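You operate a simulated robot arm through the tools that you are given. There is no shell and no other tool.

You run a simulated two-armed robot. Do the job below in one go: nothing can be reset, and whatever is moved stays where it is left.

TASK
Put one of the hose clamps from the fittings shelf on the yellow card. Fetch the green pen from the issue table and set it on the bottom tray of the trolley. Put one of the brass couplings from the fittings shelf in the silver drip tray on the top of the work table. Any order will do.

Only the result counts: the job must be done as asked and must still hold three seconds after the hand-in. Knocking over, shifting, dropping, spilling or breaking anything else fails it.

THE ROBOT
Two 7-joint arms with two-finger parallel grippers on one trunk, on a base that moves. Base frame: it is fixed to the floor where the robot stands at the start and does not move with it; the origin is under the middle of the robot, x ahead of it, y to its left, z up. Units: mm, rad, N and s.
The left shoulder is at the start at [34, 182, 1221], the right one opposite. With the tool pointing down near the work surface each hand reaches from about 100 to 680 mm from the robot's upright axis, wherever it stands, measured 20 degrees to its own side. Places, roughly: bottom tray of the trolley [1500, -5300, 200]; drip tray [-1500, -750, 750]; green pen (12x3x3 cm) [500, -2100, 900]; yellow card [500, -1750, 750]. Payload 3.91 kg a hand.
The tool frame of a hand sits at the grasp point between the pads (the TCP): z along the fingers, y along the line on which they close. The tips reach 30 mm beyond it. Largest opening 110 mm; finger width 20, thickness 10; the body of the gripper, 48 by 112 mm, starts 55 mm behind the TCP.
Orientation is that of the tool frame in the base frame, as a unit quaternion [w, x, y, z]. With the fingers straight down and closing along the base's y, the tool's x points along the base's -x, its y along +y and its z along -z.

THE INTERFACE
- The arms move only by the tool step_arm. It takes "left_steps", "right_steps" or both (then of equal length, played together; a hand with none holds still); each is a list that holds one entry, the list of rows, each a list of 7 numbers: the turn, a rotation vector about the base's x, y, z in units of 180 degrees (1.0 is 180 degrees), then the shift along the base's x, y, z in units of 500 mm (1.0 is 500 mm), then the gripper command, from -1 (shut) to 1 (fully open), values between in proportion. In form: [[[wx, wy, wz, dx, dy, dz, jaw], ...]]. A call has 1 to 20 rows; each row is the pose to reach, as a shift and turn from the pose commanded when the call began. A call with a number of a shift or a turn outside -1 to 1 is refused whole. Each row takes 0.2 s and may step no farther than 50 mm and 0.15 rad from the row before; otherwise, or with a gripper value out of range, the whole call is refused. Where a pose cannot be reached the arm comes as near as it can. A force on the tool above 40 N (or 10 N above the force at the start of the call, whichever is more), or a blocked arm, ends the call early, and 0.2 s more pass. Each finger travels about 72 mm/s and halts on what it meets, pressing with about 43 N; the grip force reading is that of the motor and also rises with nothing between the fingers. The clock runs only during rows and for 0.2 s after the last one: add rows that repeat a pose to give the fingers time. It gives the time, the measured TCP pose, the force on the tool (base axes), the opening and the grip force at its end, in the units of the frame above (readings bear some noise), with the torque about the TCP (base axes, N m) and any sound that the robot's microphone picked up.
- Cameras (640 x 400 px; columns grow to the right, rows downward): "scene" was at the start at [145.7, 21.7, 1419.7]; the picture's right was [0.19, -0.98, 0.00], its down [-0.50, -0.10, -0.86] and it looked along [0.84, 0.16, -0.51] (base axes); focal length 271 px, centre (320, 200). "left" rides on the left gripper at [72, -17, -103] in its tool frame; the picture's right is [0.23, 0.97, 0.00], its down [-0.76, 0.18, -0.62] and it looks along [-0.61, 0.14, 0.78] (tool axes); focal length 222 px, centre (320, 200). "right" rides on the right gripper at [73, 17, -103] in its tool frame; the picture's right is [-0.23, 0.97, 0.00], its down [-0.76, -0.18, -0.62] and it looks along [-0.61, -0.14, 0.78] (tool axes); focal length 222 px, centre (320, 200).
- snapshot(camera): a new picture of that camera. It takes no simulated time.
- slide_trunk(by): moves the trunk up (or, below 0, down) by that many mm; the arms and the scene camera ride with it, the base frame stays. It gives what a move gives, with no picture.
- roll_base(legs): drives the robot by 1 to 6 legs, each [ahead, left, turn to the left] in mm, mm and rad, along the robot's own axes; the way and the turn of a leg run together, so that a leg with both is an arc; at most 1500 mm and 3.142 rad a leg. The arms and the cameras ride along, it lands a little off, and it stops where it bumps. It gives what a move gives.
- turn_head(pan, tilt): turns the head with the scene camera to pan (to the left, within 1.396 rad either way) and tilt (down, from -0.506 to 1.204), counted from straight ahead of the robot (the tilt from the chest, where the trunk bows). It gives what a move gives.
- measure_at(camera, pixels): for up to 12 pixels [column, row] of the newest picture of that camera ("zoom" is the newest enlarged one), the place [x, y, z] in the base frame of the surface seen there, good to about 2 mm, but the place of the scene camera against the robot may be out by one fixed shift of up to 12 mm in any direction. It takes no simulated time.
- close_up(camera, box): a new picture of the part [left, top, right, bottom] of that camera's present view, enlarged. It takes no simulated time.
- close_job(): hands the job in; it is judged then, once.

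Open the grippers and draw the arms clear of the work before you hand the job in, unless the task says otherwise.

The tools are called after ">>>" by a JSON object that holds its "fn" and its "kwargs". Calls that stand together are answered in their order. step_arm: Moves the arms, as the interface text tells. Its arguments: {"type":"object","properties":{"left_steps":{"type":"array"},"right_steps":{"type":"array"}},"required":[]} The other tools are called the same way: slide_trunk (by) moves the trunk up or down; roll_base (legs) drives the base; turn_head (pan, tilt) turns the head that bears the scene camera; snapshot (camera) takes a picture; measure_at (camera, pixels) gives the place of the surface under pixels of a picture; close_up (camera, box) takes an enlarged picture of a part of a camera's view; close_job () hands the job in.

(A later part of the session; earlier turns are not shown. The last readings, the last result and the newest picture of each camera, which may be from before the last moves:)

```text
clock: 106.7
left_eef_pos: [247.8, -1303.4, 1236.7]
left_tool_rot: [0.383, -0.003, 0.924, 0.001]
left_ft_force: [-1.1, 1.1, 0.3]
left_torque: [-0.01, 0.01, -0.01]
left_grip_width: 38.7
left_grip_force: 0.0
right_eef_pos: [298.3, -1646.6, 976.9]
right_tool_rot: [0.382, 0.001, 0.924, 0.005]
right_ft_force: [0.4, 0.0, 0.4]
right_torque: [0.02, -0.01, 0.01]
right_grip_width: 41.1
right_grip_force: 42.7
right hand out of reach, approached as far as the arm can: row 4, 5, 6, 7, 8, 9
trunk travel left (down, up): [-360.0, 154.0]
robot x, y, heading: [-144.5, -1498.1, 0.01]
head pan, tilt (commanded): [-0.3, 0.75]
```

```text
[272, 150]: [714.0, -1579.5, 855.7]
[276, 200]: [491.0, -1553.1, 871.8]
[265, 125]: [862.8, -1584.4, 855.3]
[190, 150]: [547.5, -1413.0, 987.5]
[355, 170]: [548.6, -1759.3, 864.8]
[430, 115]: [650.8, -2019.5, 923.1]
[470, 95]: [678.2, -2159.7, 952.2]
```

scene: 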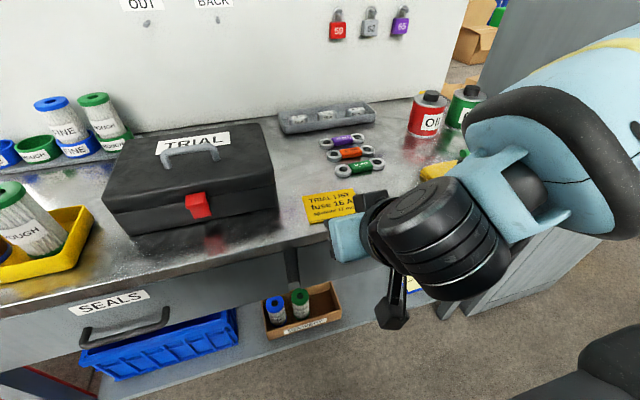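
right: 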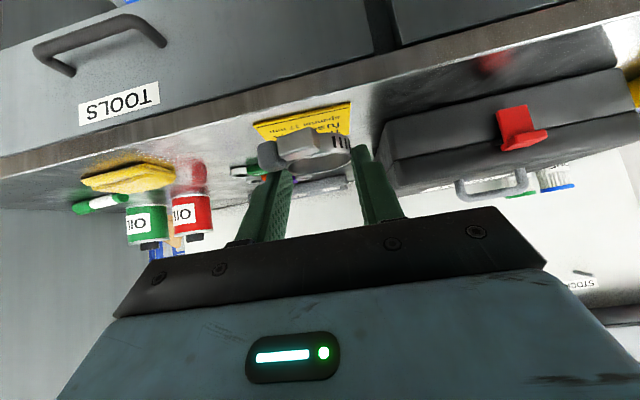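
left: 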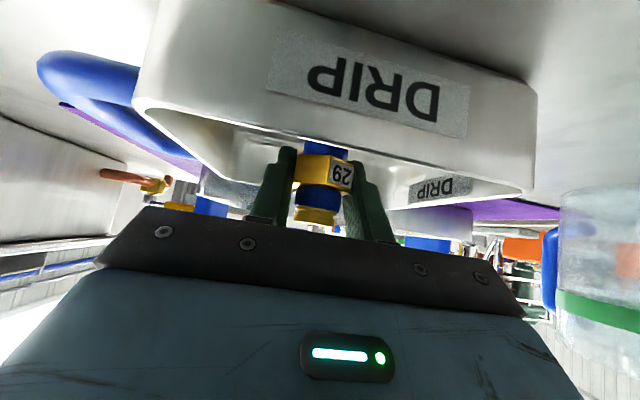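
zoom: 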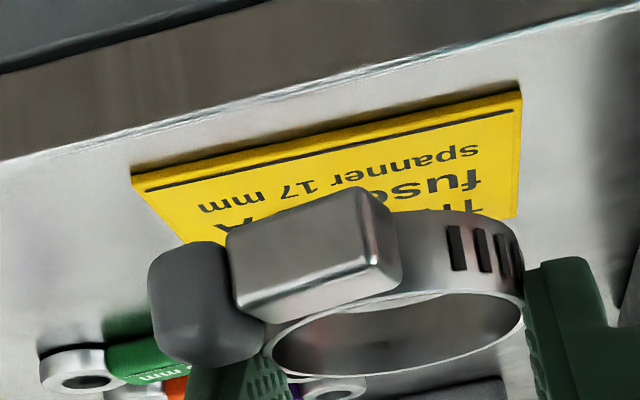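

The toolbox's side is at y≈-1560, 50 mm from the hand's edge: fine. I carry the clamp over the card at z≈935.

>>> {"fn": "step_arm", "kwargs": {"right_steps": [[[0, 0, 0, 0.06, -0.01, 0, -1], [0, 0, 0, 0.12, -0.02, 0, -1], [0, 0, 0, 0.18, -0.03, 0, -1], [0, 0, 0, 0.24, -0.041, -0.02, -1], [0, 0, 0, 0.308, -0.041, -0.05, -1], [0, 0, 0, 0.308, -0.041, -0.084, -1], [0, 0, 0, 0.308, -0.041, -0.084, -1]]]}}

>>> {"fn": "snapshot", "kwargs": {"camera": "right"}}

>>> {"fn": "snapshot", "kwargs": {"camera": "scene"}}

```text
clock: 108.3
left_eef_pos: [248.0, -1305.0, 1237.5]
left_tool_rot: [0.383, -0.002, 0.924, 0.0]
left_ft_force: [0.3, -0.3, -0.4]
left_torque: [0.0, -0.04, -0.01]
left_grip_width: 38.4
left_grip_force: 0.0
right_eef_pos: [453.3, -1669.3, 931.1]
right_tool_rot: [0.381, 0.002, 0.924, 0.005]
right_ft_force: [-0.3, -0.3, -0.7]
right_torque: [0.0, -0.01, -0.03]
right_grip_width: 40.9
right_grip_force: 42.8
trunk travel left (down, up): [-360.0, 154.0]
robot x, y, heading: [-141.7, -1501.3, 0.005]
head pan, tilt (commanded): [-0.3, 0.75]
```

```text
taken
```

right: 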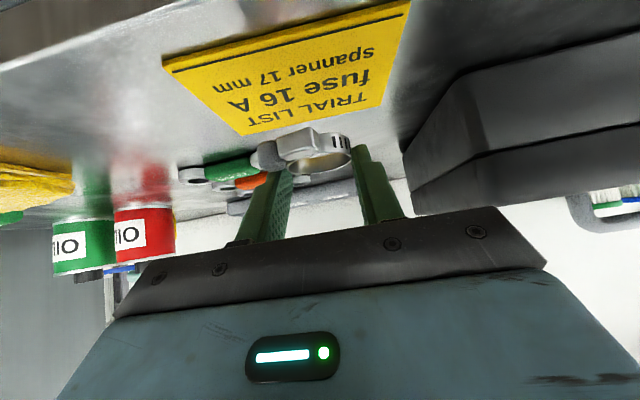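

```text
taken
```

scene: 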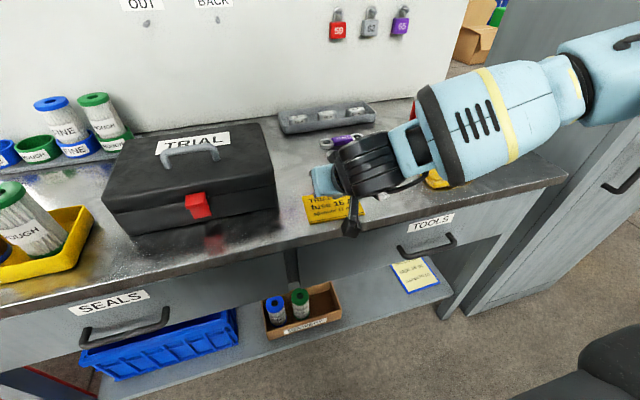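

The card is fully visible below the clamp. I re-measure the card's corners and the clamp's extents from here.

>>> {"fn": "measure_at", "kwargs": {"camera": "right", "pixels": [[166, 66], [408, 8], [378, 104], [243, 132], [290, 70], [265, 155], [298, 140], [345, 145], [330, 170], [282, 165], [320, 60]]}}

>>> {"fn": "measure_at", "kwargs": {"camera": "scene", "pixels": [[600, 90], [560, 90], [500, 150], [570, 240], [620, 230], [500, 60]]}}

```text
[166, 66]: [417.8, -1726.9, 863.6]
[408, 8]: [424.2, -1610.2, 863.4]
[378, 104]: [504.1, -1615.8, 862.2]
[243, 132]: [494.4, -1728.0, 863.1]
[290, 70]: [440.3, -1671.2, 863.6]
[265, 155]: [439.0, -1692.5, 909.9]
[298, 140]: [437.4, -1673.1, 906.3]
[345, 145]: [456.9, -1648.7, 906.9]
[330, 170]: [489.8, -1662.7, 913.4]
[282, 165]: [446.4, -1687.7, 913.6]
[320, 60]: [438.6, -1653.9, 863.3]
```

```text
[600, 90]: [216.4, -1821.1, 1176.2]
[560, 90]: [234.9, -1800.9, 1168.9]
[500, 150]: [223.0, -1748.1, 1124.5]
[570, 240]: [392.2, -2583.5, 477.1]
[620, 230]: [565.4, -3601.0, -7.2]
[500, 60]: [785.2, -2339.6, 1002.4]
```

The clamp's footprint (x 434–489, y -1694…-1649) lies centred over the card. I lower 33 mm and then feel for contact.

>>> {"fn": "step_arm", "kwargs": {"right_steps": [[[0, 0, 0, 0, 0, -0.025, -1], [0, 0, 0, 0, 0, -0.05, -1], [0, 0, 0, 0, 0, -0.066, -1], [0, 0, 0, 0, 0, -0.066, -1]]]}}

>>> {"fn": "step_arm", "kwargs": {"right_steps": [[[0, 0, 0, 0, 0, -0.003, -1], [0, 0, 0, 0, 0, -0.005, -1], [0, 0, 0, 0, 0, -0.005, -1]]]}}

>>> {"fn": "snapshot", "kwargs": {"camera": "right"}}

```text
clock: 109.3
left_eef_pos: [247.7, -1302.2, 1238.2]
left_tool_rot: [0.383, -0.002, 0.924, 0.0]
left_ft_force: [0.6, -0.3, 0.6]
left_torque: [-0.02, 0.03, -0.01]
left_grip_width: 38.4
left_grip_force: 0.0
right_eef_pos: [453.5, -1667.9, 900.5]
right_tool_rot: [0.382, 0.001, 0.924, 0.005]
right_ft_force: [0.4, 0.9, 0.3]
right_torque: [0.03, 0.04, 0.03]
right_grip_width: 41.0
right_grip_force: 42.7
trunk travel left (down, up): [-360.0, 154.0]
robot x, y, heading: [-141.7, -1500.8, 0.005]
head pan, tilt (commanded): [-0.3, 0.75]
```

```text
clock: 110.1
left_eef_pos: [246.8, -1302.3, 1237.0]
left_tool_rot: [0.383, -0.003, 0.924, 0.002]
left_ft_force: [0.4, 0.6, 0.3]
left_torque: [-0.02, -0.03, -0.01]
left_grip_width: 38.6
left_grip_force: 0.1
right_eef_pos: [453.1, -1668.4, 897.7]
right_tool_rot: [0.381, 0.001, 0.924, 0.005]
right_ft_force: [0.0, -0.1, -0.9]
right_torque: [0.0, -0.01, 0.03]
right_grip_width: 41.0
right_grip_force: 42.5
trunk travel left (down, up): [-360.0, 154.0]
robot x, y, heading: [-143.0, -1498.7, 0.005]
head pan, tilt (commanded): [-0.3, 0.75]
```

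```text
taken
```

right: 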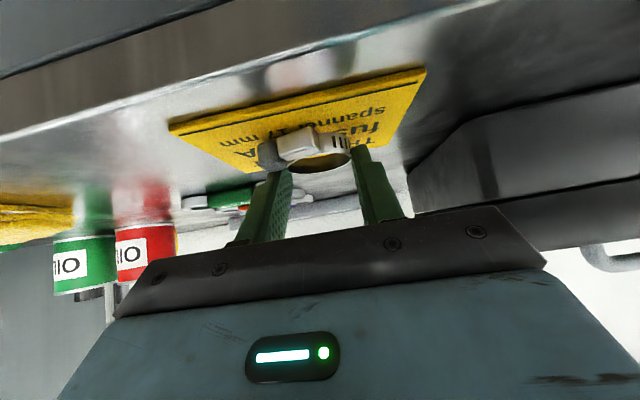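

Still free at z≈897.7. I lower in about 1.3 mm steps until the force shows contact.

>>> {"fn": "step_arm", "kwargs": {"right_steps": [[[0, 0, 0, 0, 0, -0.003, -1], [0, 0, 0, 0, 0, -0.003, -1]]]}}

>>> {"fn": "step_arm", "kwargs": {"right_steps": [[[0, 0, 0, 0, 0, -0.0025, -1], [0, 0, 0, 0, 0, -0.0025, -1]]]}}

>>> {"fn": "step_arm", "kwargs": {"right_steps": [[[0, 0, 0, 0, 0, -0.0025, -1], [0, 0, 0, 0, 0, -0.0025, -1]]]}}

```text
clock: 110.7
left_eef_pos: [247.3, -1304.1, 1238.7]
left_tool_rot: [0.383, -0.002, 0.924, 0.001]
left_ft_force: [0.0, -0.2, -0.1]
left_torque: [0.01, 0.03, 0.01]
left_grip_width: 38.2
left_grip_force: 0.0
right_eef_pos: [451.2, -1668.5, 896.1]
right_tool_rot: [0.382, 0.001, 0.924, 0.005]
right_ft_force: [0.2, 0.4, -0.3]
right_torque: [-0.01, -0.01, -0.01]
right_grip_width: 41.0
right_grip_force: 42.8
trunk travel left (down, up): [-360.0, 154.0]
robot x, y, heading: [-144.9, -1498.1, 0.003]
head pan, tilt (commanded): [-0.3, 0.75]
```

```text
clock: 111.3
left_eef_pos: [247.0, -1303.8, 1236.3]
left_tool_rot: [0.383, -0.002, 0.924, 0.0]
left_ft_force: [0.2, 0.1, -0.1]
left_torque: [0.01, 0.0, -0.01]
left_grip_width: 38.6
left_grip_force: 0.0
right_eef_pos: [451.4, -1668.0, 895.1]
right_tool_rot: [0.382, 0.002, 0.924, 0.004]
right_ft_force: [-0.7, 0.3, -0.2]
right_torque: [-0.01, -0.01, 0.0]
right_grip_width: 40.8
right_grip_force: 42.8
trunk travel left (down, up): [-360.0, 154.0]
robot x, y, heading: [-141.4, -1498.5, 0.005]
head pan, tilt (commanded): [-0.3, 0.75]
```

```text
clock: 111.9
left_eef_pos: [247.0, -1304.2, 1237.6]
left_tool_rot: [0.383, -0.001, 0.924, 0.0]
left_ft_force: [-0.3, -0.4, -0.2]
left_torque: [-0.02, 0.0, -0.01]
left_grip_width: 38.6
left_grip_force: 0.1
right_eef_pos: [451.1, -1668.2, 894.9]
right_tool_rot: [0.382, 0.002, 0.924, 0.005]
right_ft_force: [0.2, -0.4, 3.5]
right_torque: [-0.12, 0.01, 0.05]
right_grip_width: 40.8
right_grip_force: 43.2
trunk travel left (down, up): [-360.0, 154.0]
robot x, y, heading: [-144.9, -1498.9, 0.007]
head pan, tilt (commanded): [-0.3, 0.75]
```

Contact at 3.5 N. I open the right fingers to about 70 mm to let the clamp lie on the card.

>>> {"fn": "step_arm", "kwargs": {"right_steps": [[[0, 0, 0, 0, 0, 0, -0.2], [0, 0, 0, 0, 0, 0, 0.0], [0, 0, 0, 0, 0, 0, 0.2], [0, 0, 0, 0, 0, 0, 0.27], [0, 0, 0, 0, 0, 0, 0.27]]]}}

>>> {"fn": "close_up", "kwargs": {"camera": "right", "box": [160, 60, 440, 235]}}

```text
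clock: 113.1
left_eef_pos: [245.8, -1303.3, 1238.7]
left_tool_rot: [0.382, -0.003, 0.924, 0.001]
left_ft_force: [0.3, -0.6, -0.4]
left_torque: [0.02, 0.01, 0.01]
left_grip_width: 38.7
left_grip_force: 0.0
right_eef_pos: [451.7, -1669.4, 894.7]
right_tool_rot: [0.381, 0.001, 0.924, 0.006]
right_ft_force: [-0.6, -0.1, 0.4]
right_torque: [-0.01, -0.02, 0.01]
right_grip_width: 69.9
right_grip_force: 0.1
trunk travel left (down, up): [-360.0, 154.0]
robot x, y, heading: [-146.4, -1501.4, 0.004]
head pan, tilt (commanded): [-0.3, 0.75]
```

```text
2.29 times, centred on (300, 148) of right
```

zoom: 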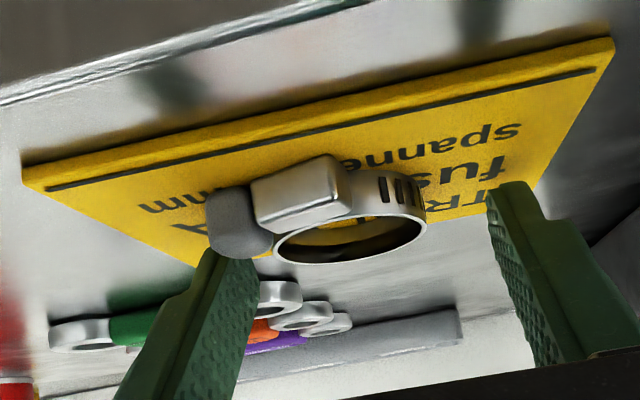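

The clamp lies on the card, fingers clear on both sides. I lift the right hand straight up, then back.

>>> {"fn": "step_arm", "kwargs": {"right_steps": [[[0, 0, 0, 0, 0, 0.02, 0.27], [0, 0, 0, 0, 0, 0.06, 0.27], [0, 0, 0, 0, 0, 0.12, 0.27], [0, 0, 0, -0.02, 0, 0.2, 0.27], [0, 0, 0, -0.06, 0, 0.28, 0.27], [0, 0, 0, -0.1, 0, 0.36, 0.27], [0, 0, 0, -0.14, 0, 0.44, 0.27], [0, 0, 0, -0.18, 0, 0.5, 0.27], [0, 0, 0, -0.18, 0, 0.5, 0.27]]]}}

>>> {"fn": "snapshot", "kwargs": {"camera": "scene"}}

>>> {"fn": "close_up", "kwargs": {"camera": "scene", "box": [280, 215, 400, 290]}}

```text
clock: 115.1
left_eef_pos: [247.8, -1304.5, 1237.1]
left_tool_rot: [0.383, -0.002, 0.924, 0.0]
left_ft_force: [-0.4, 0.7, 0.0]
left_torque: [0.01, 0.04, -0.02]
left_grip_width: 38.5
left_grip_force: 0.0
right_eef_pos: [361.3, -1671.2, 1142.6]
right_tool_rot: [0.381, 0.002, 0.925, 0.004]
right_ft_force: [0.6, 0.2, 0.5]
right_torque: [-0.01, 0.0, -0.01]
right_grip_width: 69.8
right_grip_force: 0.1
trunk travel left (down, up): [-360.0, 154.0]
robot x, y, heading: [-140.6, -1501.2, 0.002]
head pan, tilt (commanded): [-0.3, 0.75]
```

```text
taken
```

scene: 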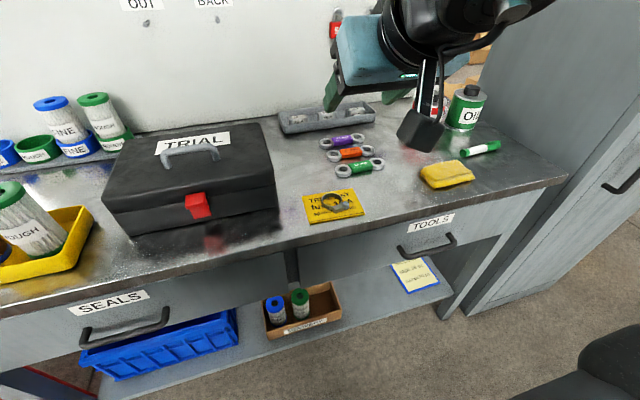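

```text
5.33 times, centred on (340, 252) of scene
```

zoom: 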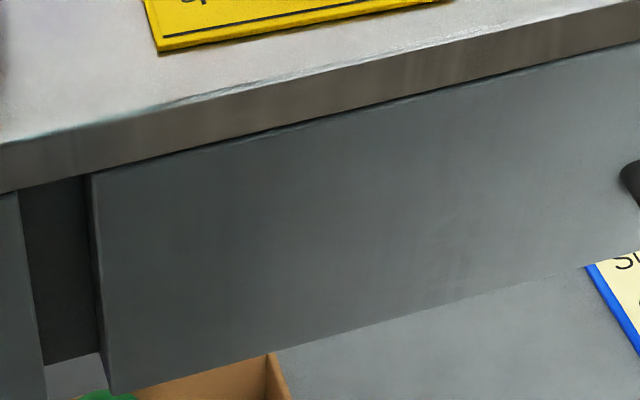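

The clamp shows on the card at (335,202). I enlarge there, and at the pen (480,148).

>>> {"fn": "close_up", "kwargs": {"camera": "scene", "box": [296, 180, 376, 230]}}

>>> {"fn": "close_up", "kwargs": {"camera": "scene", "box": [400, 100, 560, 200]}}

>>> {"fn": "measure_at", "kwargs": {"camera": "zoom", "pixels": [[240, 205], [275, 195], [310, 190], [350, 180], [395, 170], [300, 170], [300, 210], [190, 290], [290, 90], [450, 250], [560, 330], [150, 80]]}}

```text
8.00 times, centred on (336, 205) of scene
```

zoom: 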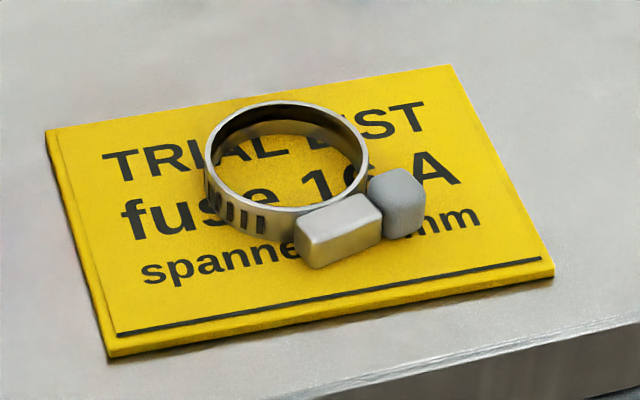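

```text
4.00 times, centred on (480, 150) of scene
```

zoom: 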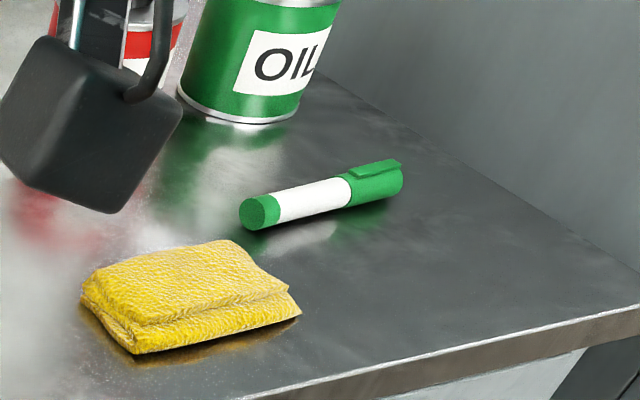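

```text
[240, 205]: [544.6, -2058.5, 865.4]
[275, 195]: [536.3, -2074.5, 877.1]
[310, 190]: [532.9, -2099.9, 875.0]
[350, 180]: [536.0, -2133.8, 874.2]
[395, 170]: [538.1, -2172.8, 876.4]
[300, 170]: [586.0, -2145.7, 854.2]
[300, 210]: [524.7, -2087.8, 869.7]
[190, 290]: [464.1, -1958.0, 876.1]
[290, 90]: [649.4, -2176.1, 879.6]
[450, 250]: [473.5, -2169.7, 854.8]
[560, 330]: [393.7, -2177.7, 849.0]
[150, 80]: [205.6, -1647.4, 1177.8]
```

The clamp rests squarely on the card. For the pen (axis along y, centre ≈[539, -2117], top ≈884) I want the left hand pointing along -y; I tuck the right hand back first, then slide right and turn 45° to the right.

>>> {"fn": "step_arm", "kwargs": {"right_steps": [[[0, 0, 0, -0.05, 0, 0.04, 0], [0, 0, 0, -0.1, 0, 0.08, 0], [0, 0, 0, -0.15, 0, 0.12, 0], [0, 0, 0, -0.2, 0, 0.16, 0], [0, 0, 0, -0.2, 0, 0.16, 0]]]}}

>>> {"fn": "roll_base", "kwargs": {"legs": [[0, -360, 0], [0, 0, -0.785]]}}

>>> {"fn": "turn_head", "kwargs": {"pan": 0.3, "tilt": 0.6}}

>>> {"fn": "snapshot", "kwargs": {"camera": "scene"}}

```text
clock: 116.3
left_eef_pos: [247.6, -1303.0, 1237.8]
left_tool_rot: [0.382, -0.003, 0.924, 0.001]
left_ft_force: [0.5, 0.5, 0.4]
left_torque: [0.04, -0.03, 0.0]
left_grip_width: 38.8
left_grip_force: 0.0
right_eef_pos: [262.8, -1671.5, 1220.9]
right_tool_rot: [0.378, 0.006, 0.926, 0.006]
right_ft_force: [1.2, -0.7, 0.0]
right_torque: [-0.02, 0.02, -0.01]
right_grip_width: 55.0
right_grip_force: 0.0
trunk travel left (down, up): [-360.0, 154.0]
robot x, y, heading: [-142.1, -1503.5, 0.002]
head pan, tilt (commanded): [-0.3, 0.75]
```

```text
clock: 122.1
left_eef_pos: [274.8, -1997.8, 1237.2]
left_tool_rot: [0.354, 0.349, 0.855, -0.144]
left_ft_force: [0.1, 1.0, -0.2]
left_torque: [0.03, -0.01, 0.0]
left_grip_width: 38.5
left_grip_force: 0.1
right_eef_pos: [27.9, -2267.6, 1222.4]
right_tool_rot: [0.353, 0.355, 0.854, -0.141]
right_ft_force: [0.1, -0.7, 0.2]
right_torque: [-0.01, -0.03, -0.02]
right_grip_width: 55.1
right_grip_force: 0.1
trunk travel left (down, up): [-360.0, 154.0]
robot x, y, heading: [-144.6, -1860.2, -0.777]
head pan, tilt (commanded): [-0.3, 0.75]
```

```text
clock: 123.1
left_eef_pos: [274.1, -1997.0, 1238.0]
left_tool_rot: [0.355, 0.349, 0.855, -0.145]
left_ft_force: [-0.5, 0.6, -0.4]
left_torque: [0.01, -0.03, -0.01]
left_grip_width: 38.9
left_grip_force: 0.1
right_eef_pos: [27.4, -2268.6, 1221.1]
right_tool_rot: [0.351, 0.356, 0.855, -0.14]
right_ft_force: [0.4, -0.1, 0.4]
right_torque: [-0.01, 0.0, 0.01]
right_grip_width: 54.8
right_grip_force: 0.1
trunk travel left (down, up): [-360.0, 154.0]
robot x, y, heading: [-140.9, -1865.9, -0.778]
head pan, tilt (commanded): [0.3, 0.6]
```

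```text
taken
```

scene: 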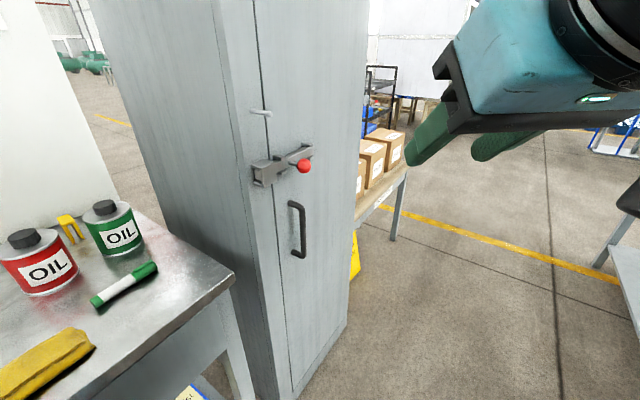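

Now the pen is seen from the side at (125,285). I enlarge and measure it.

>>> {"fn": "close_up", "kwargs": {"camera": "scene", "box": [60, 235, 188, 315]}}

>>> {"fn": "measure_at", "kwargs": {"camera": "zoom", "pixels": [[175, 335], [200, 320], [240, 290], [300, 255], [350, 220], [420, 185], [465, 150], [430, 150], [300, 240], [300, 290], [230, 335], [380, 180]]}}

>>> {"fn": "measure_at", "kwargs": {"camera": "scene", "pixels": [[305, 165], [265, 170], [298, 225], [150, 150], [240, 270], [40, 280], [105, 240], [40, 370], [70, 230], [375, 165]]}}

```text
5.00 times, centred on (124, 275) of scene
```

zoom: 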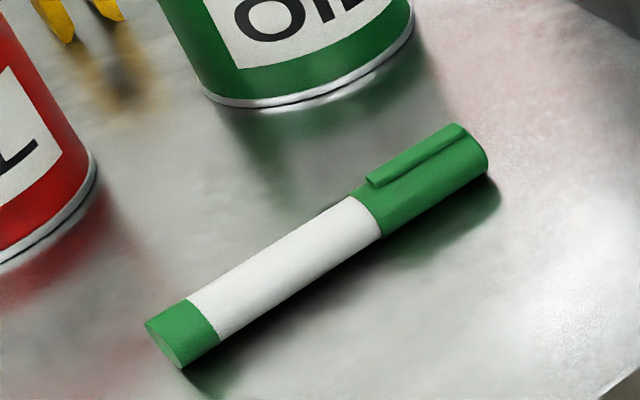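

```text
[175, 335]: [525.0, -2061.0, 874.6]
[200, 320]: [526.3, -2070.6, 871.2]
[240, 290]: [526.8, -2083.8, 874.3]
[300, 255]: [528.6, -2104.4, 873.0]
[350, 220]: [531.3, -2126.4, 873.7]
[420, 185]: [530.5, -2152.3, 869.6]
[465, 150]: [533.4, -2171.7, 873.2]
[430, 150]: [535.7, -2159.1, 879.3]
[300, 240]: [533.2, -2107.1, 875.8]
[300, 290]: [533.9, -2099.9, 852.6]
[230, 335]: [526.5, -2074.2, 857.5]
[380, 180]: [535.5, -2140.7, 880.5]
```

```text
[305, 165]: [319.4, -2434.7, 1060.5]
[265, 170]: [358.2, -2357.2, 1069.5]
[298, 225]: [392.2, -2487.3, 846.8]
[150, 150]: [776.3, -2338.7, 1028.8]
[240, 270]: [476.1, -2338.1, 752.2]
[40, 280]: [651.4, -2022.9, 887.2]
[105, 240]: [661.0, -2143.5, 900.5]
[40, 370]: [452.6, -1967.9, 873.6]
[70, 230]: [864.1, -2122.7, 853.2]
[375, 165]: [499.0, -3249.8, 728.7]
```

The pen's axis points about -85.6° (nearly along -y), centre ≈[538, -2117], diameter ≈23. I move the base 95 mm ahead and 95 mm left (i.e. +x) to bring the left hand near.

>>> {"fn": "roll_base", "kwargs": {"legs": [[96, 95, 0]]}}

>>> {"fn": "turn_head", "kwargs": {"pan": 0.5, "tilt": 0.75}}

>>> {"fn": "snapshot", "kwargs": {"camera": "scene"}}

>>> {"fn": "snapshot", "kwargs": {"camera": "left"}}

```text
clock: 124.6
left_eef_pos: [410.4, -1993.8, 1237.0]
left_tool_rot: [0.354, 0.348, 0.856, -0.145]
left_ft_force: [0.4, -0.4, -1.1]
left_torque: [0.0, -0.02, 0.02]
left_grip_width: 38.5
left_grip_force: 0.0
right_eef_pos: [163.6, -2267.2, 1219.9]
right_tool_rot: [0.351, 0.354, 0.855, -0.14]
right_ft_force: [-1.6, 0.6, 0.3]
right_torque: [0.02, -0.02, -0.02]
right_grip_width: 54.9
right_grip_force: 0.1
trunk travel left (down, up): [-360.0, 154.0]
robot x, y, heading: [-8.6, -1859.5, -0.772]
head pan, tilt (commanded): [0.3, 0.6]
```

```text
clock: 125.3
left_eef_pos: [408.9, -1994.6, 1235.9]
left_tool_rot: [0.355, 0.348, 0.856, -0.144]
left_ft_force: [0.3, -0.8, 0.3]
left_torque: [-0.02, 0.01, 0.02]
left_grip_width: 38.3
left_grip_force: 0.0
right_eef_pos: [162.0, -2271.3, 1215.6]
right_tool_rot: [0.344, 0.361, 0.856, -0.139]
right_ft_force: [-0.4, -0.4, -0.6]
right_torque: [-0.02, 0.02, -0.02]
right_grip_width: 55.1
right_grip_force: 0.1
trunk travel left (down, up): [-360.0, 154.0]
robot x, y, heading: [-5.8, -1864.5, -0.773]
head pan, tilt (commanded): [0.499, 0.75]
```

```text
taken
```

scene: 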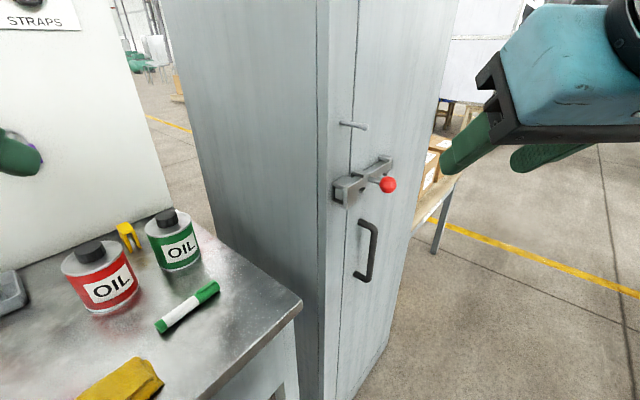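

```text
taken
```

left: 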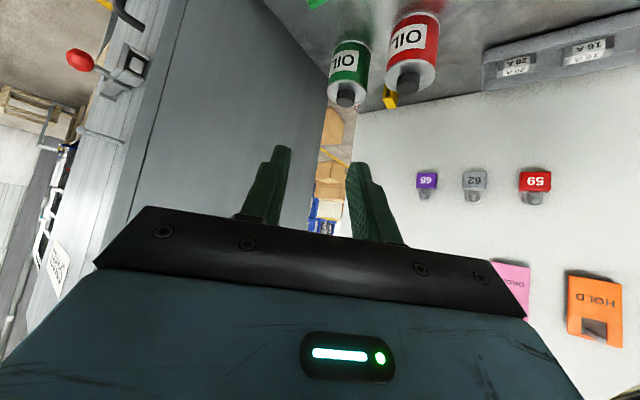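

I now yaw the left hand by -41° to line up with the pen and bring it to a viewing pose at about [537, -2000, 1000].

>>> {"fn": "step_arm", "kwargs": {"left_steps": [[[0, 0, -0.0287, 0.032, 0, -0.05, 0.1], [0, 0, -0.0574, 0.064, 0, -0.11, 0.1], [0, 0, -0.086, 0.096, 0, -0.17, 0.1], [0, 0, -0.1147, 0.128, -0.002, -0.23, 0.1], [0, 0, -0.1434, 0.16, -0.004, -0.29, 0.1], [0, 0, -0.172, 0.192, -0.006, -0.35, 0.1], [0, 0, -0.2007, 0.224, -0.008, -0.41, 0.1], [0, 0, -0.2294, 0.256, -0.01, -0.47, 0.1], [0, 0, -0.2294, 0.256, -0.01, -0.47, 0.1]]]}}

>>> {"fn": "snapshot", "kwargs": {"camera": "left"}}

>>> {"fn": "snapshot", "kwargs": {"camera": "scene"}}

```text
clock: 127.3
left_eef_pos: [536.7, -1999.0, 1002.6]
left_tool_rot: [0.282, 0.627, 0.678, -0.26]
left_ft_force: [-0.4, -0.1, 0.2]
left_torque: [-0.01, -0.01, -0.02]
left_grip_width: 60.5
left_grip_force: 0.0
right_eef_pos: [161.7, -2271.4, 1215.1]
right_tool_rot: [0.343, 0.36, 0.856, -0.139]
right_ft_force: [-0.1, -0.2, -0.1]
right_torque: [0.04, -0.02, 0.01]
right_grip_width: 54.8
right_grip_force: 0.0
trunk travel left (down, up): [-360.0, 154.0]
robot x, y, heading: [-7.6, -1860.2, -0.773]
head pan, tilt (commanded): [0.499, 0.75]
```

```text
taken
```

left: 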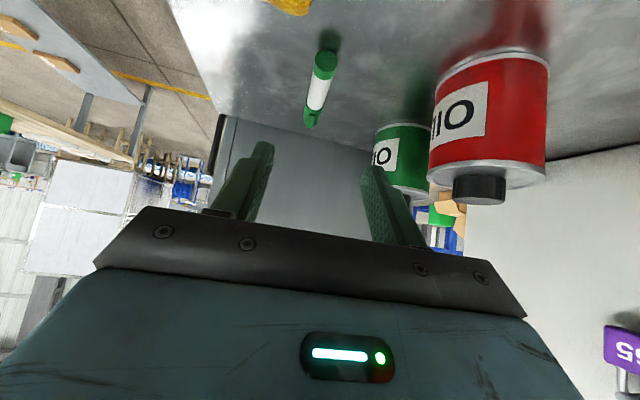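

```text
taken
```

scene: 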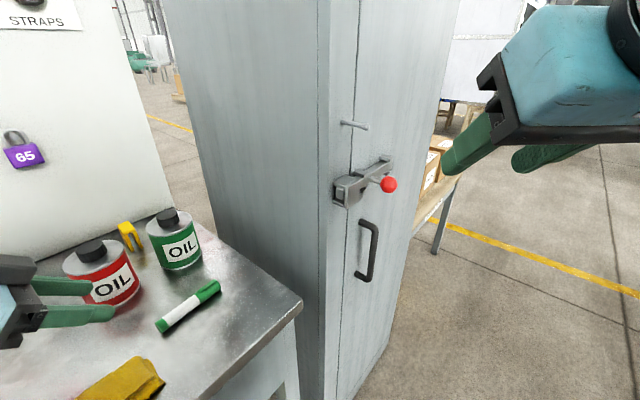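

The left camera sees the pen at (320,85), nearly lined up. I enlarge it and measure.

>>> {"fn": "close_up", "kwargs": {"camera": "left", "box": [270, 35, 382, 135]}}

>>> {"fn": "measure_at", "kwargs": {"camera": "left", "pixels": [[324, 60], [326, 72], [320, 80], [314, 90], [318, 95], [311, 112], [312, 122], [300, 80], [345, 80], [308, 105], [440, 60], [390, 140]]}}

```text
4.00 times, centred on (326, 85) of left
```

zoom: 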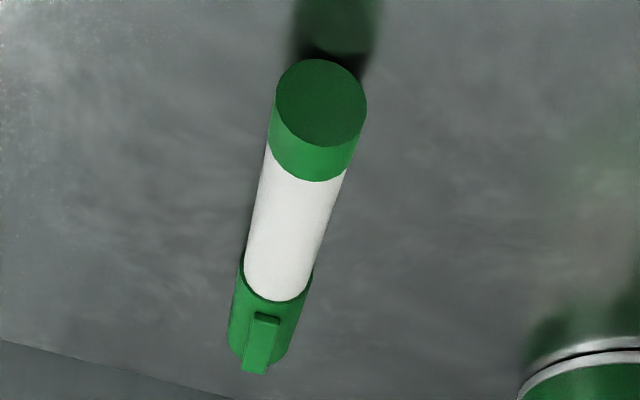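

```text
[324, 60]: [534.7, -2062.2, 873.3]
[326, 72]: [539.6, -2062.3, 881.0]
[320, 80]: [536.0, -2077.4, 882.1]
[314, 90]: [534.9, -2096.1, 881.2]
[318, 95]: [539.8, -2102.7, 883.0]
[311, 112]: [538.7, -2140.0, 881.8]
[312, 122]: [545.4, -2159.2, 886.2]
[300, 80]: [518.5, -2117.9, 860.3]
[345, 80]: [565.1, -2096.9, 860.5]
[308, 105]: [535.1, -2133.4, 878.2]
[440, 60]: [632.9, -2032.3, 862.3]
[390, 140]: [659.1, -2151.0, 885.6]
```

Pen: near end at y≈-2062, axis x≈540.4 at y=-2115, top z≈883, table 860.4. I move over it to about [539, -2101, 930].

>>> {"fn": "step_arm", "kwargs": {"left_steps": [[[0, 0, 0, 0.001, -0.05, -0.03, 0.1], [0, 0, 0, 0.003, -0.1, -0.06, 0.1], [0, 0, 0, 0.005, -0.15, -0.09, 0.1], [0, 0, 0, 0.0052, -0.204, -0.12, 0.1], [0, 0, 0, 0.0052, -0.204, -0.145, 0.1], [0, 0, 0, 0.0052, -0.204, -0.145, 0.1]]]}}

>>> {"fn": "snapshot", "kwargs": {"camera": "left"}}

>>> {"fn": "snapshot", "kwargs": {"camera": "scene"}}

```text
clock: 128.7
left_eef_pos: [539.3, -2103.8, 930.5]
left_tool_rot: [0.281, 0.627, 0.678, -0.26]
left_ft_force: [0.0, -0.1, -0.3]
left_torque: [0.01, 0.0, -0.02]
left_grip_width: 60.4
left_grip_force: 0.0
right_eef_pos: [163.4, -2272.0, 1215.7]
right_tool_rot: [0.344, 0.361, 0.856, -0.14]
right_ft_force: [-0.5, -1.0, -0.4]
right_torque: [0.0, 0.01, 0.01]
right_grip_width: 54.9
right_grip_force: 0.0
trunk travel left (down, up): [-360.0, 154.0]
robot x, y, heading: [-5.6, -1858.4, -0.775]
head pan, tilt (commanded): [0.499, 0.75]
```

```text
taken
```

left: 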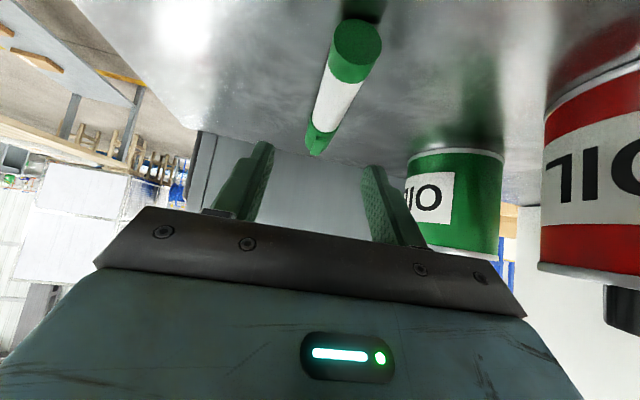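

```text
taken
```

scene: 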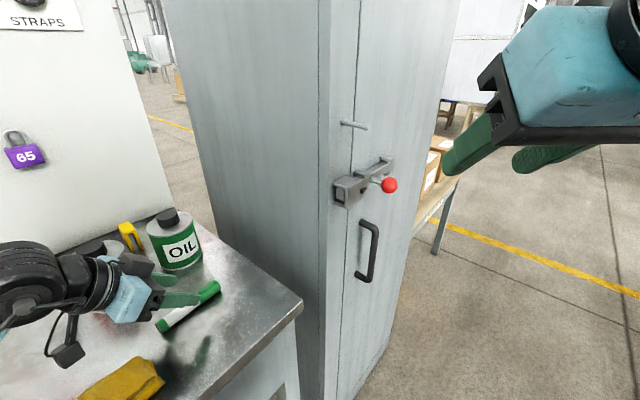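

The fingers hover around the pen. I verify the axis with points along the pen and the finger tips.

>>> {"fn": "measure_at", "kwargs": {"camera": "left", "pixels": [[357, 42], [350, 75], [335, 80], [358, 85], [325, 115], [342, 120], [322, 140], [332, 100], [265, 150], [372, 175], [318, 135], [300, 100]]}}

>>> {"fn": "close_up", "kwargs": {"camera": "left", "box": [230, 10, 430, 210]}}

```text
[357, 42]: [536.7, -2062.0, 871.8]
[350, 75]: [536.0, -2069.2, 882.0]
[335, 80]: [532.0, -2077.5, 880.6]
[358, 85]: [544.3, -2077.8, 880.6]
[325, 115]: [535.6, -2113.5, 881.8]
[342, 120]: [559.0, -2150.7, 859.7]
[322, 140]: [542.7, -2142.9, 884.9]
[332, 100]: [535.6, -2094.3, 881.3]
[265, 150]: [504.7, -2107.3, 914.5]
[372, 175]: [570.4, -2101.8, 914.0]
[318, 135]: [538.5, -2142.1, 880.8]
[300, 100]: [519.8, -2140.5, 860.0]
```

```text
2.00 times, centred on (330, 110) of left
```

zoom: 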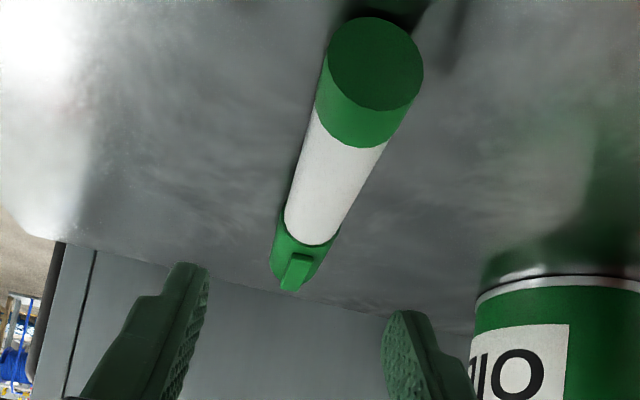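

The pen axis is at x≈540.7 there; I shift 2 mm and lower to TCP z≈892.

>>> {"fn": "step_arm", "kwargs": {"left_steps": [[[0, 0, 0, 0.002, 0, -0.025, 0.1], [0, 0, 0, 0.004, 0, -0.05, 0.1], [0, 0, 0, 0.004, 0, -0.07, 0.1], [0, 0, 0, 0.004, 0, -0.077, 0.1], [0, 0, 0, 0.004, 0, -0.077, 0.1]]]}}

>>> {"fn": "close_up", "kwargs": {"camera": "left", "box": [200, 0, 440, 240]}}

```text
clock: 129.9
left_eef_pos: [541.9, -2102.1, 891.3]
left_tool_rot: [0.28, 0.628, 0.678, -0.261]
left_ft_force: [0.4, 0.1, -0.9]
left_torque: [0.0, 0.02, -0.02]
left_grip_width: 60.7
left_grip_force: 0.1
right_eef_pos: [162.7, -2270.4, 1215.3]
right_tool_rot: [0.343, 0.36, 0.856, -0.139]
right_ft_force: [0.6, -0.2, 1.2]
right_torque: [-0.01, -0.02, -0.02]
right_grip_width: 54.9
right_grip_force: 0.1
trunk travel left (down, up): [-360.0, 154.0]
robot x, y, heading: [-7.0, -1860.8, -0.771]
head pan, tilt (commanded): [0.499, 0.75]
```

```text
1.67 times, centred on (320, 120) of left
```

zoom: 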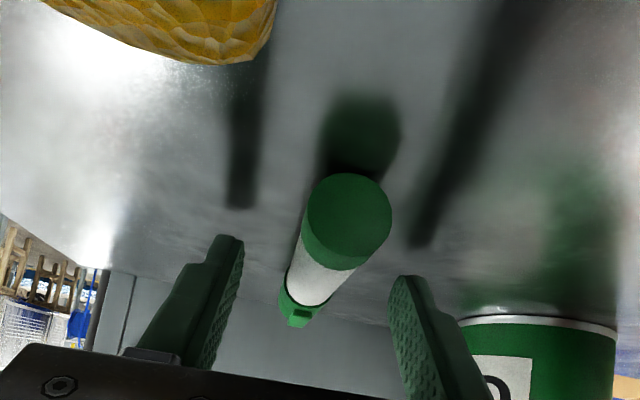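

The fingers straddle the pen evenly. I close the left gripper on it.

>>> {"fn": "step_arm", "kwargs": {"left_steps": [[[0, 0, 0, 0, 0, 0, -0.2], [0, 0, 0, 0, 0, 0, -0.4], [0, 0, 0, 0, 0, 0, -0.6], [0, 0, 0, 0, 0, 0, -1], [0, 0, 0, 0, 0, 0, -1], [0, 0, 0, 0, 0, 0, -1]]]}}

>>> {"fn": "close_up", "kwargs": {"camera": "left", "box": [200, 0, 440, 240]}}

```text
clock: 131.3
left_eef_pos: [541.2, -2101.6, 891.7]
left_tool_rot: [0.28, 0.627, 0.678, -0.26]
left_ft_force: [-0.6, 0.5, -0.5]
left_torque: [-0.01, -0.01, -0.01]
left_grip_width: 19.6
left_grip_force: 43.2
right_eef_pos: [162.3, -2272.1, 1215.5]
right_tool_rot: [0.344, 0.36, 0.856, -0.14]
right_ft_force: [-0.3, -0.5, -0.7]
right_torque: [0.03, -0.02, -0.02]
right_grip_width: 55.0
right_grip_force: 0.0
trunk travel left (down, up): [-360.0, 154.0]
robot x, y, heading: [-4.8, -1860.1, -0.773]
head pan, tilt (commanded): [0.499, 0.75]
```

```text
1.67 times, centred on (320, 120) of left
```

zoom: 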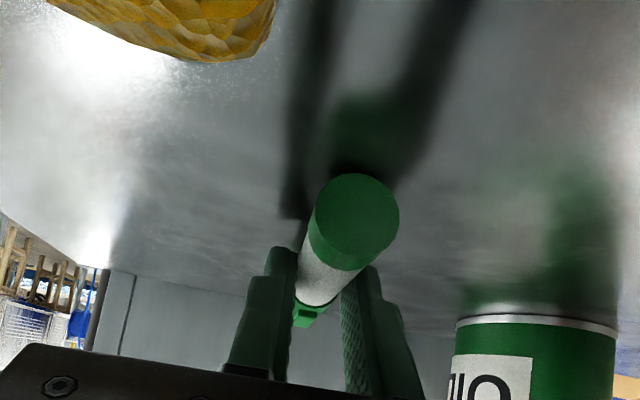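

Gripped: 19.6 mm, 43 N. I lift the pen 70 mm and check.

>>> {"fn": "step_arm", "kwargs": {"left_steps": [[[0, 0, 0, 0, 0, 0.01, -1], [0, 0, 0, 0, 0, 0.03, -1], [0, 0, 0, 0, 0, 0.07, -1], [0, 0, 0, 0, 0, 0.11, -1], [0, 0, 0, 0, 0, 0.15, -1], [0, 0, 0, 0, 0, 0.15, -1]]]}}

>>> {"fn": "snapshot", "kwargs": {"camera": "left"}}

>>> {"fn": "snapshot", "kwargs": {"camera": "scene"}}

```text
clock: 132.7
left_eef_pos: [542.1, -2100.9, 964.7]
left_tool_rot: [0.281, 0.627, 0.678, -0.26]
left_ft_force: [-0.5, 0.0, -0.7]
left_torque: [-0.01, 0.01, -0.01]
left_grip_width: 19.8
left_grip_force: 42.6
right_eef_pos: [161.4, -2272.9, 1215.1]
right_tool_rot: [0.343, 0.36, 0.856, -0.139]
right_ft_force: [0.3, -0.4, 0.6]
right_torque: [0.0, 0.0, -0.03]
right_grip_width: 54.9
right_grip_force: 0.1
trunk travel left (down, up): [-360.0, 154.0]
robot x, y, heading: [-10.1, -1863.3, -0.774]
head pan, tilt (commanded): [0.499, 0.75]
```

```text
taken
```

left: 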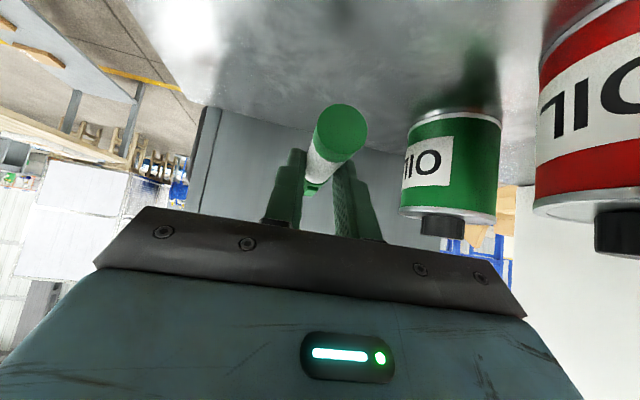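

```text
taken
```

scene: 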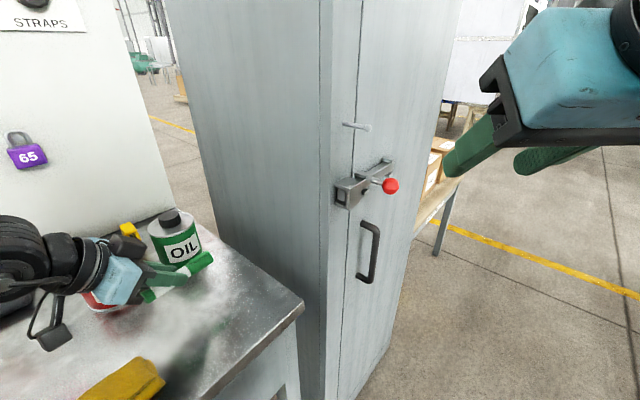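

The pen is firmly held. I lift it to z≈1150, then back the base away from the table.

>>> {"fn": "step_arm", "kwargs": {"left_steps": [[[0, 0, 0, 0, 0, 0.06, -1], [0, 0, 0, 0, 0, 0.12, -1], [0, 0, 0, 0, 0, 0.18, -1], [0, 0, 0, -0.02, 0, 0.24, -1], [0, 0, 0, -0.05, 0, 0.3, -1], [0, 0, 0, -0.08, 0, 0.36, -1], [0, 0, 0, -0.1, 0, 0.38, -1], [0, 0, 0, -0.1, 0, 0.38, -1]]]}}

>>> {"fn": "roll_base", "kwargs": {"legs": [[-250, -240, 0]]}}

>>> {"fn": "snapshot", "kwargs": {"camera": "scene"}}

>>> {"fn": "snapshot", "kwargs": {"camera": "left"}}

```text
clock: 134.5
left_eef_pos: [492.7, -2100.9, 1156.4]
left_tool_rot: [0.28, 0.627, 0.678, -0.261]
left_ft_force: [0.2, 0.1, -0.1]
left_torque: [-0.03, 0.0, 0.01]
left_grip_width: 19.8
left_grip_force: 42.7
right_eef_pos: [163.9, -2271.9, 1215.0]
right_tool_rot: [0.343, 0.36, 0.856, -0.139]
right_ft_force: [0.2, -0.6, 0.4]
right_torque: [0.0, 0.0, -0.02]
right_grip_width: 55.2
right_grip_force: 0.1
trunk travel left (down, up): [-360.0, 154.0]
robot x, y, heading: [-6.6, -1860.9, -0.773]
head pan, tilt (commanded): [0.499, 0.75]
```

```text
clock: 137.2
left_eef_pos: [149.6, -2096.6, 1156.1]
left_tool_rot: [0.282, 0.625, 0.681, -0.258]
left_ft_force: [-0.3, -0.5, 0.4]
left_torque: [0.02, -0.03, 0.0]
left_grip_width: 19.5
left_grip_force: 43.4
right_eef_pos: [-178.3, -2269.8, 1214.9]
right_tool_rot: [0.344, 0.358, 0.857, -0.138]
right_ft_force: [-0.3, 0.3, 0.1]
right_torque: [-0.01, 0.01, 0.03]
right_grip_width: 55.3
right_grip_force: 0.0
trunk travel left (down, up): [-360.0, 154.0]
robot x, y, heading: [-350.1, -1857.6, -0.763]
head pan, tilt (commanded): [0.499, 0.75]
```

```text
taken
```

scene: 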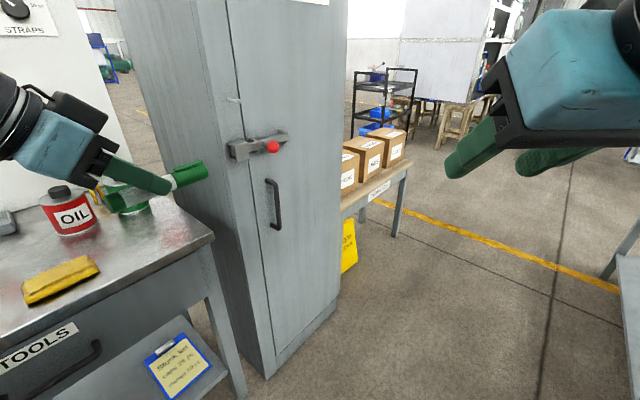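

```text
taken
```

left: 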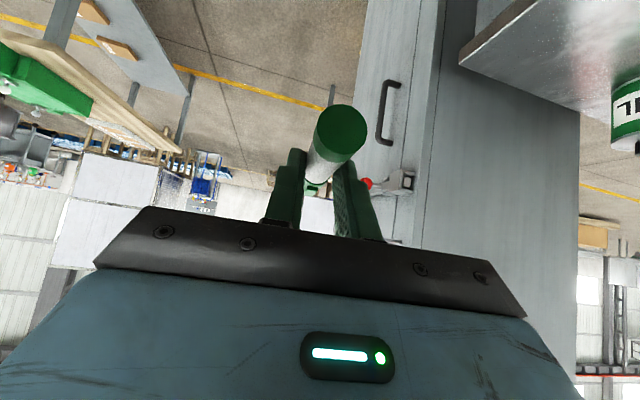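

The black cart at (385,100) matches the trolley's direction. I enlarge it and measure.

>>> {"fn": "close_up", "kwargs": {"camera": "scene", "box": [330, 50, 450, 150]}}

>>> {"fn": "measure_at", "kwargs": {"camera": "scene", "pixels": [[385, 85], [375, 110], [390, 118], [372, 128], [360, 135], [400, 100], [410, 90], [395, 145], [410, 170], [380, 215], [520, 250], [640, 280]]}}

```text
4.00 times, centred on (390, 100) of scene
```

zoom: 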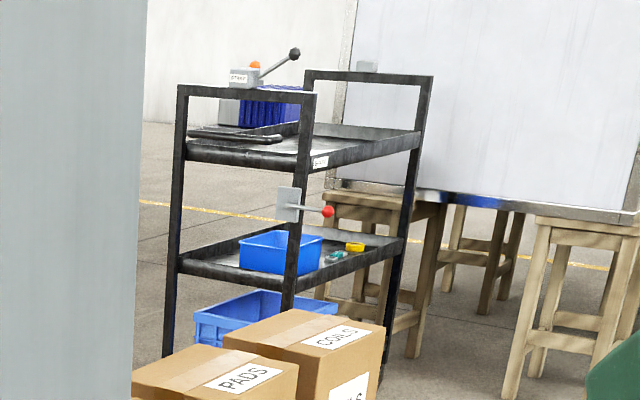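

```text
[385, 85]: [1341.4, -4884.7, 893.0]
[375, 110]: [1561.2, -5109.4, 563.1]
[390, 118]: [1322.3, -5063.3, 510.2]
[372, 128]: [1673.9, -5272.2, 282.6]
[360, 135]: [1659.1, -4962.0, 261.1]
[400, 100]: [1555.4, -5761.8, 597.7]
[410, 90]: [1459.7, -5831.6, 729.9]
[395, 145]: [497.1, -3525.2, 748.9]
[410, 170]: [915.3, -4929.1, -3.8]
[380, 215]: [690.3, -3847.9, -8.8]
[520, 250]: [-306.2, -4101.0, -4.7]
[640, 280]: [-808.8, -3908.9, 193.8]
```

The trolley is a three-tier cart spanning about x 1320–1700, y -4880…-5830, with trays near z 890, 530 and 200. I bring the left hand in, pointing straight ahead, and turn the robot to face along -y.

>>> {"fn": "step_arm", "kwargs": {"left_steps": [[[0, 0, 0.0382, -0.03, 0.029, 0, -1], [0, 0, 0.0765, -0.06, 0.058, 0, -1], [0, 0, 0.1147, -0.09, 0.087, 0, -1], [0, 0, 0.153, -0.12, 0.116, 0, -1], [0, 0, 0.191, -0.15, 0.145, 0, -1], [0, 0, 0.2294, -0.18, 0.174, 0, -1], [0, 0, 0.2294, -0.18, 0.174, 0, -1]]]}}

>>> {"fn": "roll_base", "kwargs": {"legs": [[0, 0, -0.808]]}}

>>> {"fn": "turn_head", "kwargs": {"pan": 0.0, "tilt": 0.35}}

>>> {"fn": "snapshot", "kwargs": {"camera": "scene"}}

```text
clock: 138.8
left_eef_pos: [60.9, -2010.1, 1154.9]
left_tool_rot: [0.356, 0.344, 0.857, -0.142]
left_ft_force: [0.1, -0.3, -0.1]
left_torque: [0.01, -0.03, 0.02]
left_grip_width: 19.6
left_grip_force: 43.1
right_eef_pos: [-179.6, -2273.9, 1209.1]
right_tool_rot: [0.336, 0.363, 0.858, -0.138]
right_ft_force: [-0.8, 0.5, -0.7]
right_torque: [-0.03, 0.02, -0.03]
right_grip_width: 54.9
right_grip_force: 0.1
trunk travel left (down, up): [-360.0, 154.0]
robot x, y, heading: [-351.8, -1859.5, -0.763]
head pan, tilt (commanded): [0.499, 0.75]
```

```text
clock: 141.4
left_eef_pos: [-180.4, -2263.2, 1156.1]
left_tool_rot: [0.268, 0.658, 0.648, -0.273]
left_ft_force: [0.3, -0.1, 0.1]
left_torque: [-0.01, 0.04, 0.0]
left_grip_width: 19.5
left_grip_force: 43.0
right_eef_pos: [-535.9, -2266.8, 1209.0]
right_tool_rot: [0.254, 0.675, 0.642, -0.261]
right_ft_force: [0.3, 0.3, -0.2]
right_torque: [-0.03, 0.01, -0.01]
right_grip_width: 55.1
right_grip_force: 0.0
trunk travel left (down, up): [-360.0, 154.0]
robot x, y, heading: [-350.7, -1858.4, -1.584]
head pan, tilt (commanded): [0.499, 0.75]
```

```text
clock: 142.3
left_eef_pos: [-180.4, -2262.4, 1156.2]
left_tool_rot: [0.267, 0.658, 0.648, -0.273]
left_ft_force: [-0.9, -0.4, -0.1]
left_torque: [-0.01, 0.0, 0.0]
left_grip_width: 19.8
left_grip_force: 43.2
right_eef_pos: [-535.2, -2266.3, 1210.2]
right_tool_rot: [0.254, 0.674, 0.642, -0.261]
right_ft_force: [-0.1, -0.9, 0.4]
right_torque: [0.01, 0.02, 0.0]
right_grip_width: 55.0
right_grip_force: 0.1
trunk travel left (down, up): [-360.0, 154.0]
robot x, y, heading: [-352.0, -1856.8, -1.588]
head pan, tilt (commanded): [0.0, 0.351]
```

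```text
taken
```

scene: 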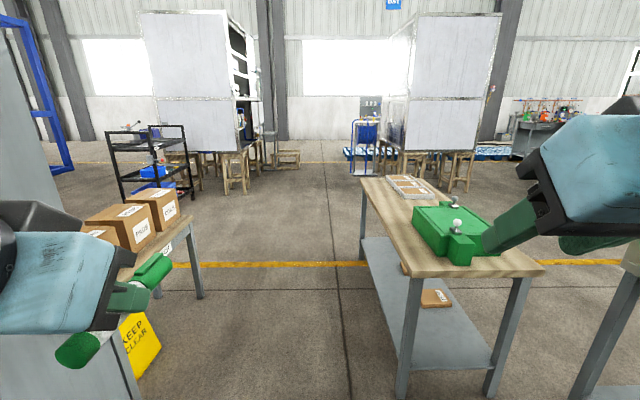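

Ahead I see the passage between the dispatch table (left, corner (190,220)) and the wooden table (right, corner (405,272)), with the trolley at (150,165). I measure the passage.

>>> {"fn": "measure_at", "kwargs": {"camera": "scene", "pixels": [[405, 275], [365, 185], [400, 390], [190, 222], [200, 295], [135, 270], [130, 355], [175, 190], [150, 165], [360, 255], [125, 195], [190, 190]]}}

>>> {"fn": "close_up", "kwargs": {"camera": "scene", "box": [90, 100, 250, 210]}}

```text
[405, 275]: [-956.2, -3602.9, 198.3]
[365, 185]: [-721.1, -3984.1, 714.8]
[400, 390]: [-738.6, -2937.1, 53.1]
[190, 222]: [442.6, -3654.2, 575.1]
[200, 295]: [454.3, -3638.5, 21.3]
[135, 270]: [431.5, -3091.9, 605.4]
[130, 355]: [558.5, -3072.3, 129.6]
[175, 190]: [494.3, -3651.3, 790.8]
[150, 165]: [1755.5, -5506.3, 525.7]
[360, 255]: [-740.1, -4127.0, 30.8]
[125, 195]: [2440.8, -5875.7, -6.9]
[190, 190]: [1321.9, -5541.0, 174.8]
```

```text
3.64 times, centred on (170, 155) of scene
```

zoom: 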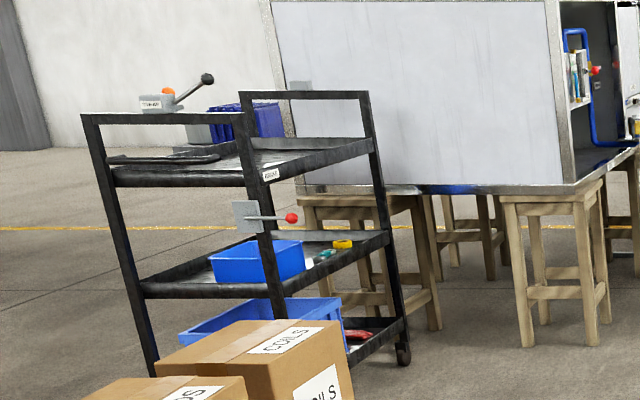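

The passage runs x -730…430 between the tables; the tall cabinet with its lever reaches x≈319. I drive along x≈-250 towards y≈-4400.

>>> {"fn": "roll_base", "kwargs": {"legs": [[0, 0, 0.017], [300, 100, 0], [900, 0, 0]]}}

>>> {"fn": "snapshot", "kwargs": {"camera": "scene"}}

```text
clock: 149.2
left_eef_pos: [-76.1, -3476.2, 1155.8]
left_tool_rot: [0.27, 0.652, 0.654, -0.27]
left_ft_force: [0.4, -0.3, 0.4]
left_torque: [0.03, 0.01, -0.01]
left_grip_width: 19.8
left_grip_force: 42.9
right_eef_pos: [-430.4, -3486.5, 1210.8]
right_tool_rot: [0.256, 0.669, 0.648, -0.258]
right_ft_force: [-0.1, 0.5, -0.2]
right_torque: [-0.01, 0.01, 0.0]
right_grip_width: 55.0
right_grip_force: 0.0
trunk travel left (down, up): [-360.0, 154.0]
robot x, y, heading: [-253.0, -3074.0, -1.566]
head pan, tilt (commanded): [0.0, 0.351]
```

```text
taken
```

scene: 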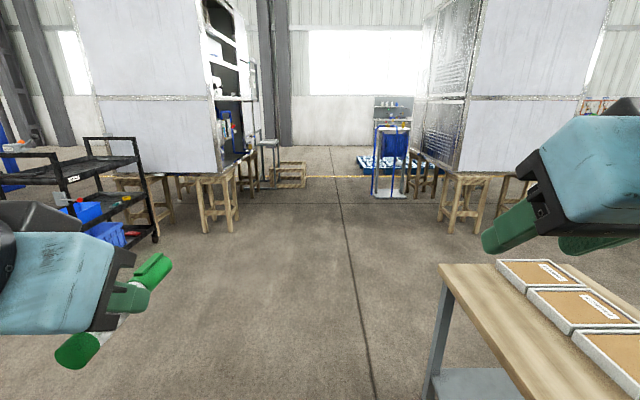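

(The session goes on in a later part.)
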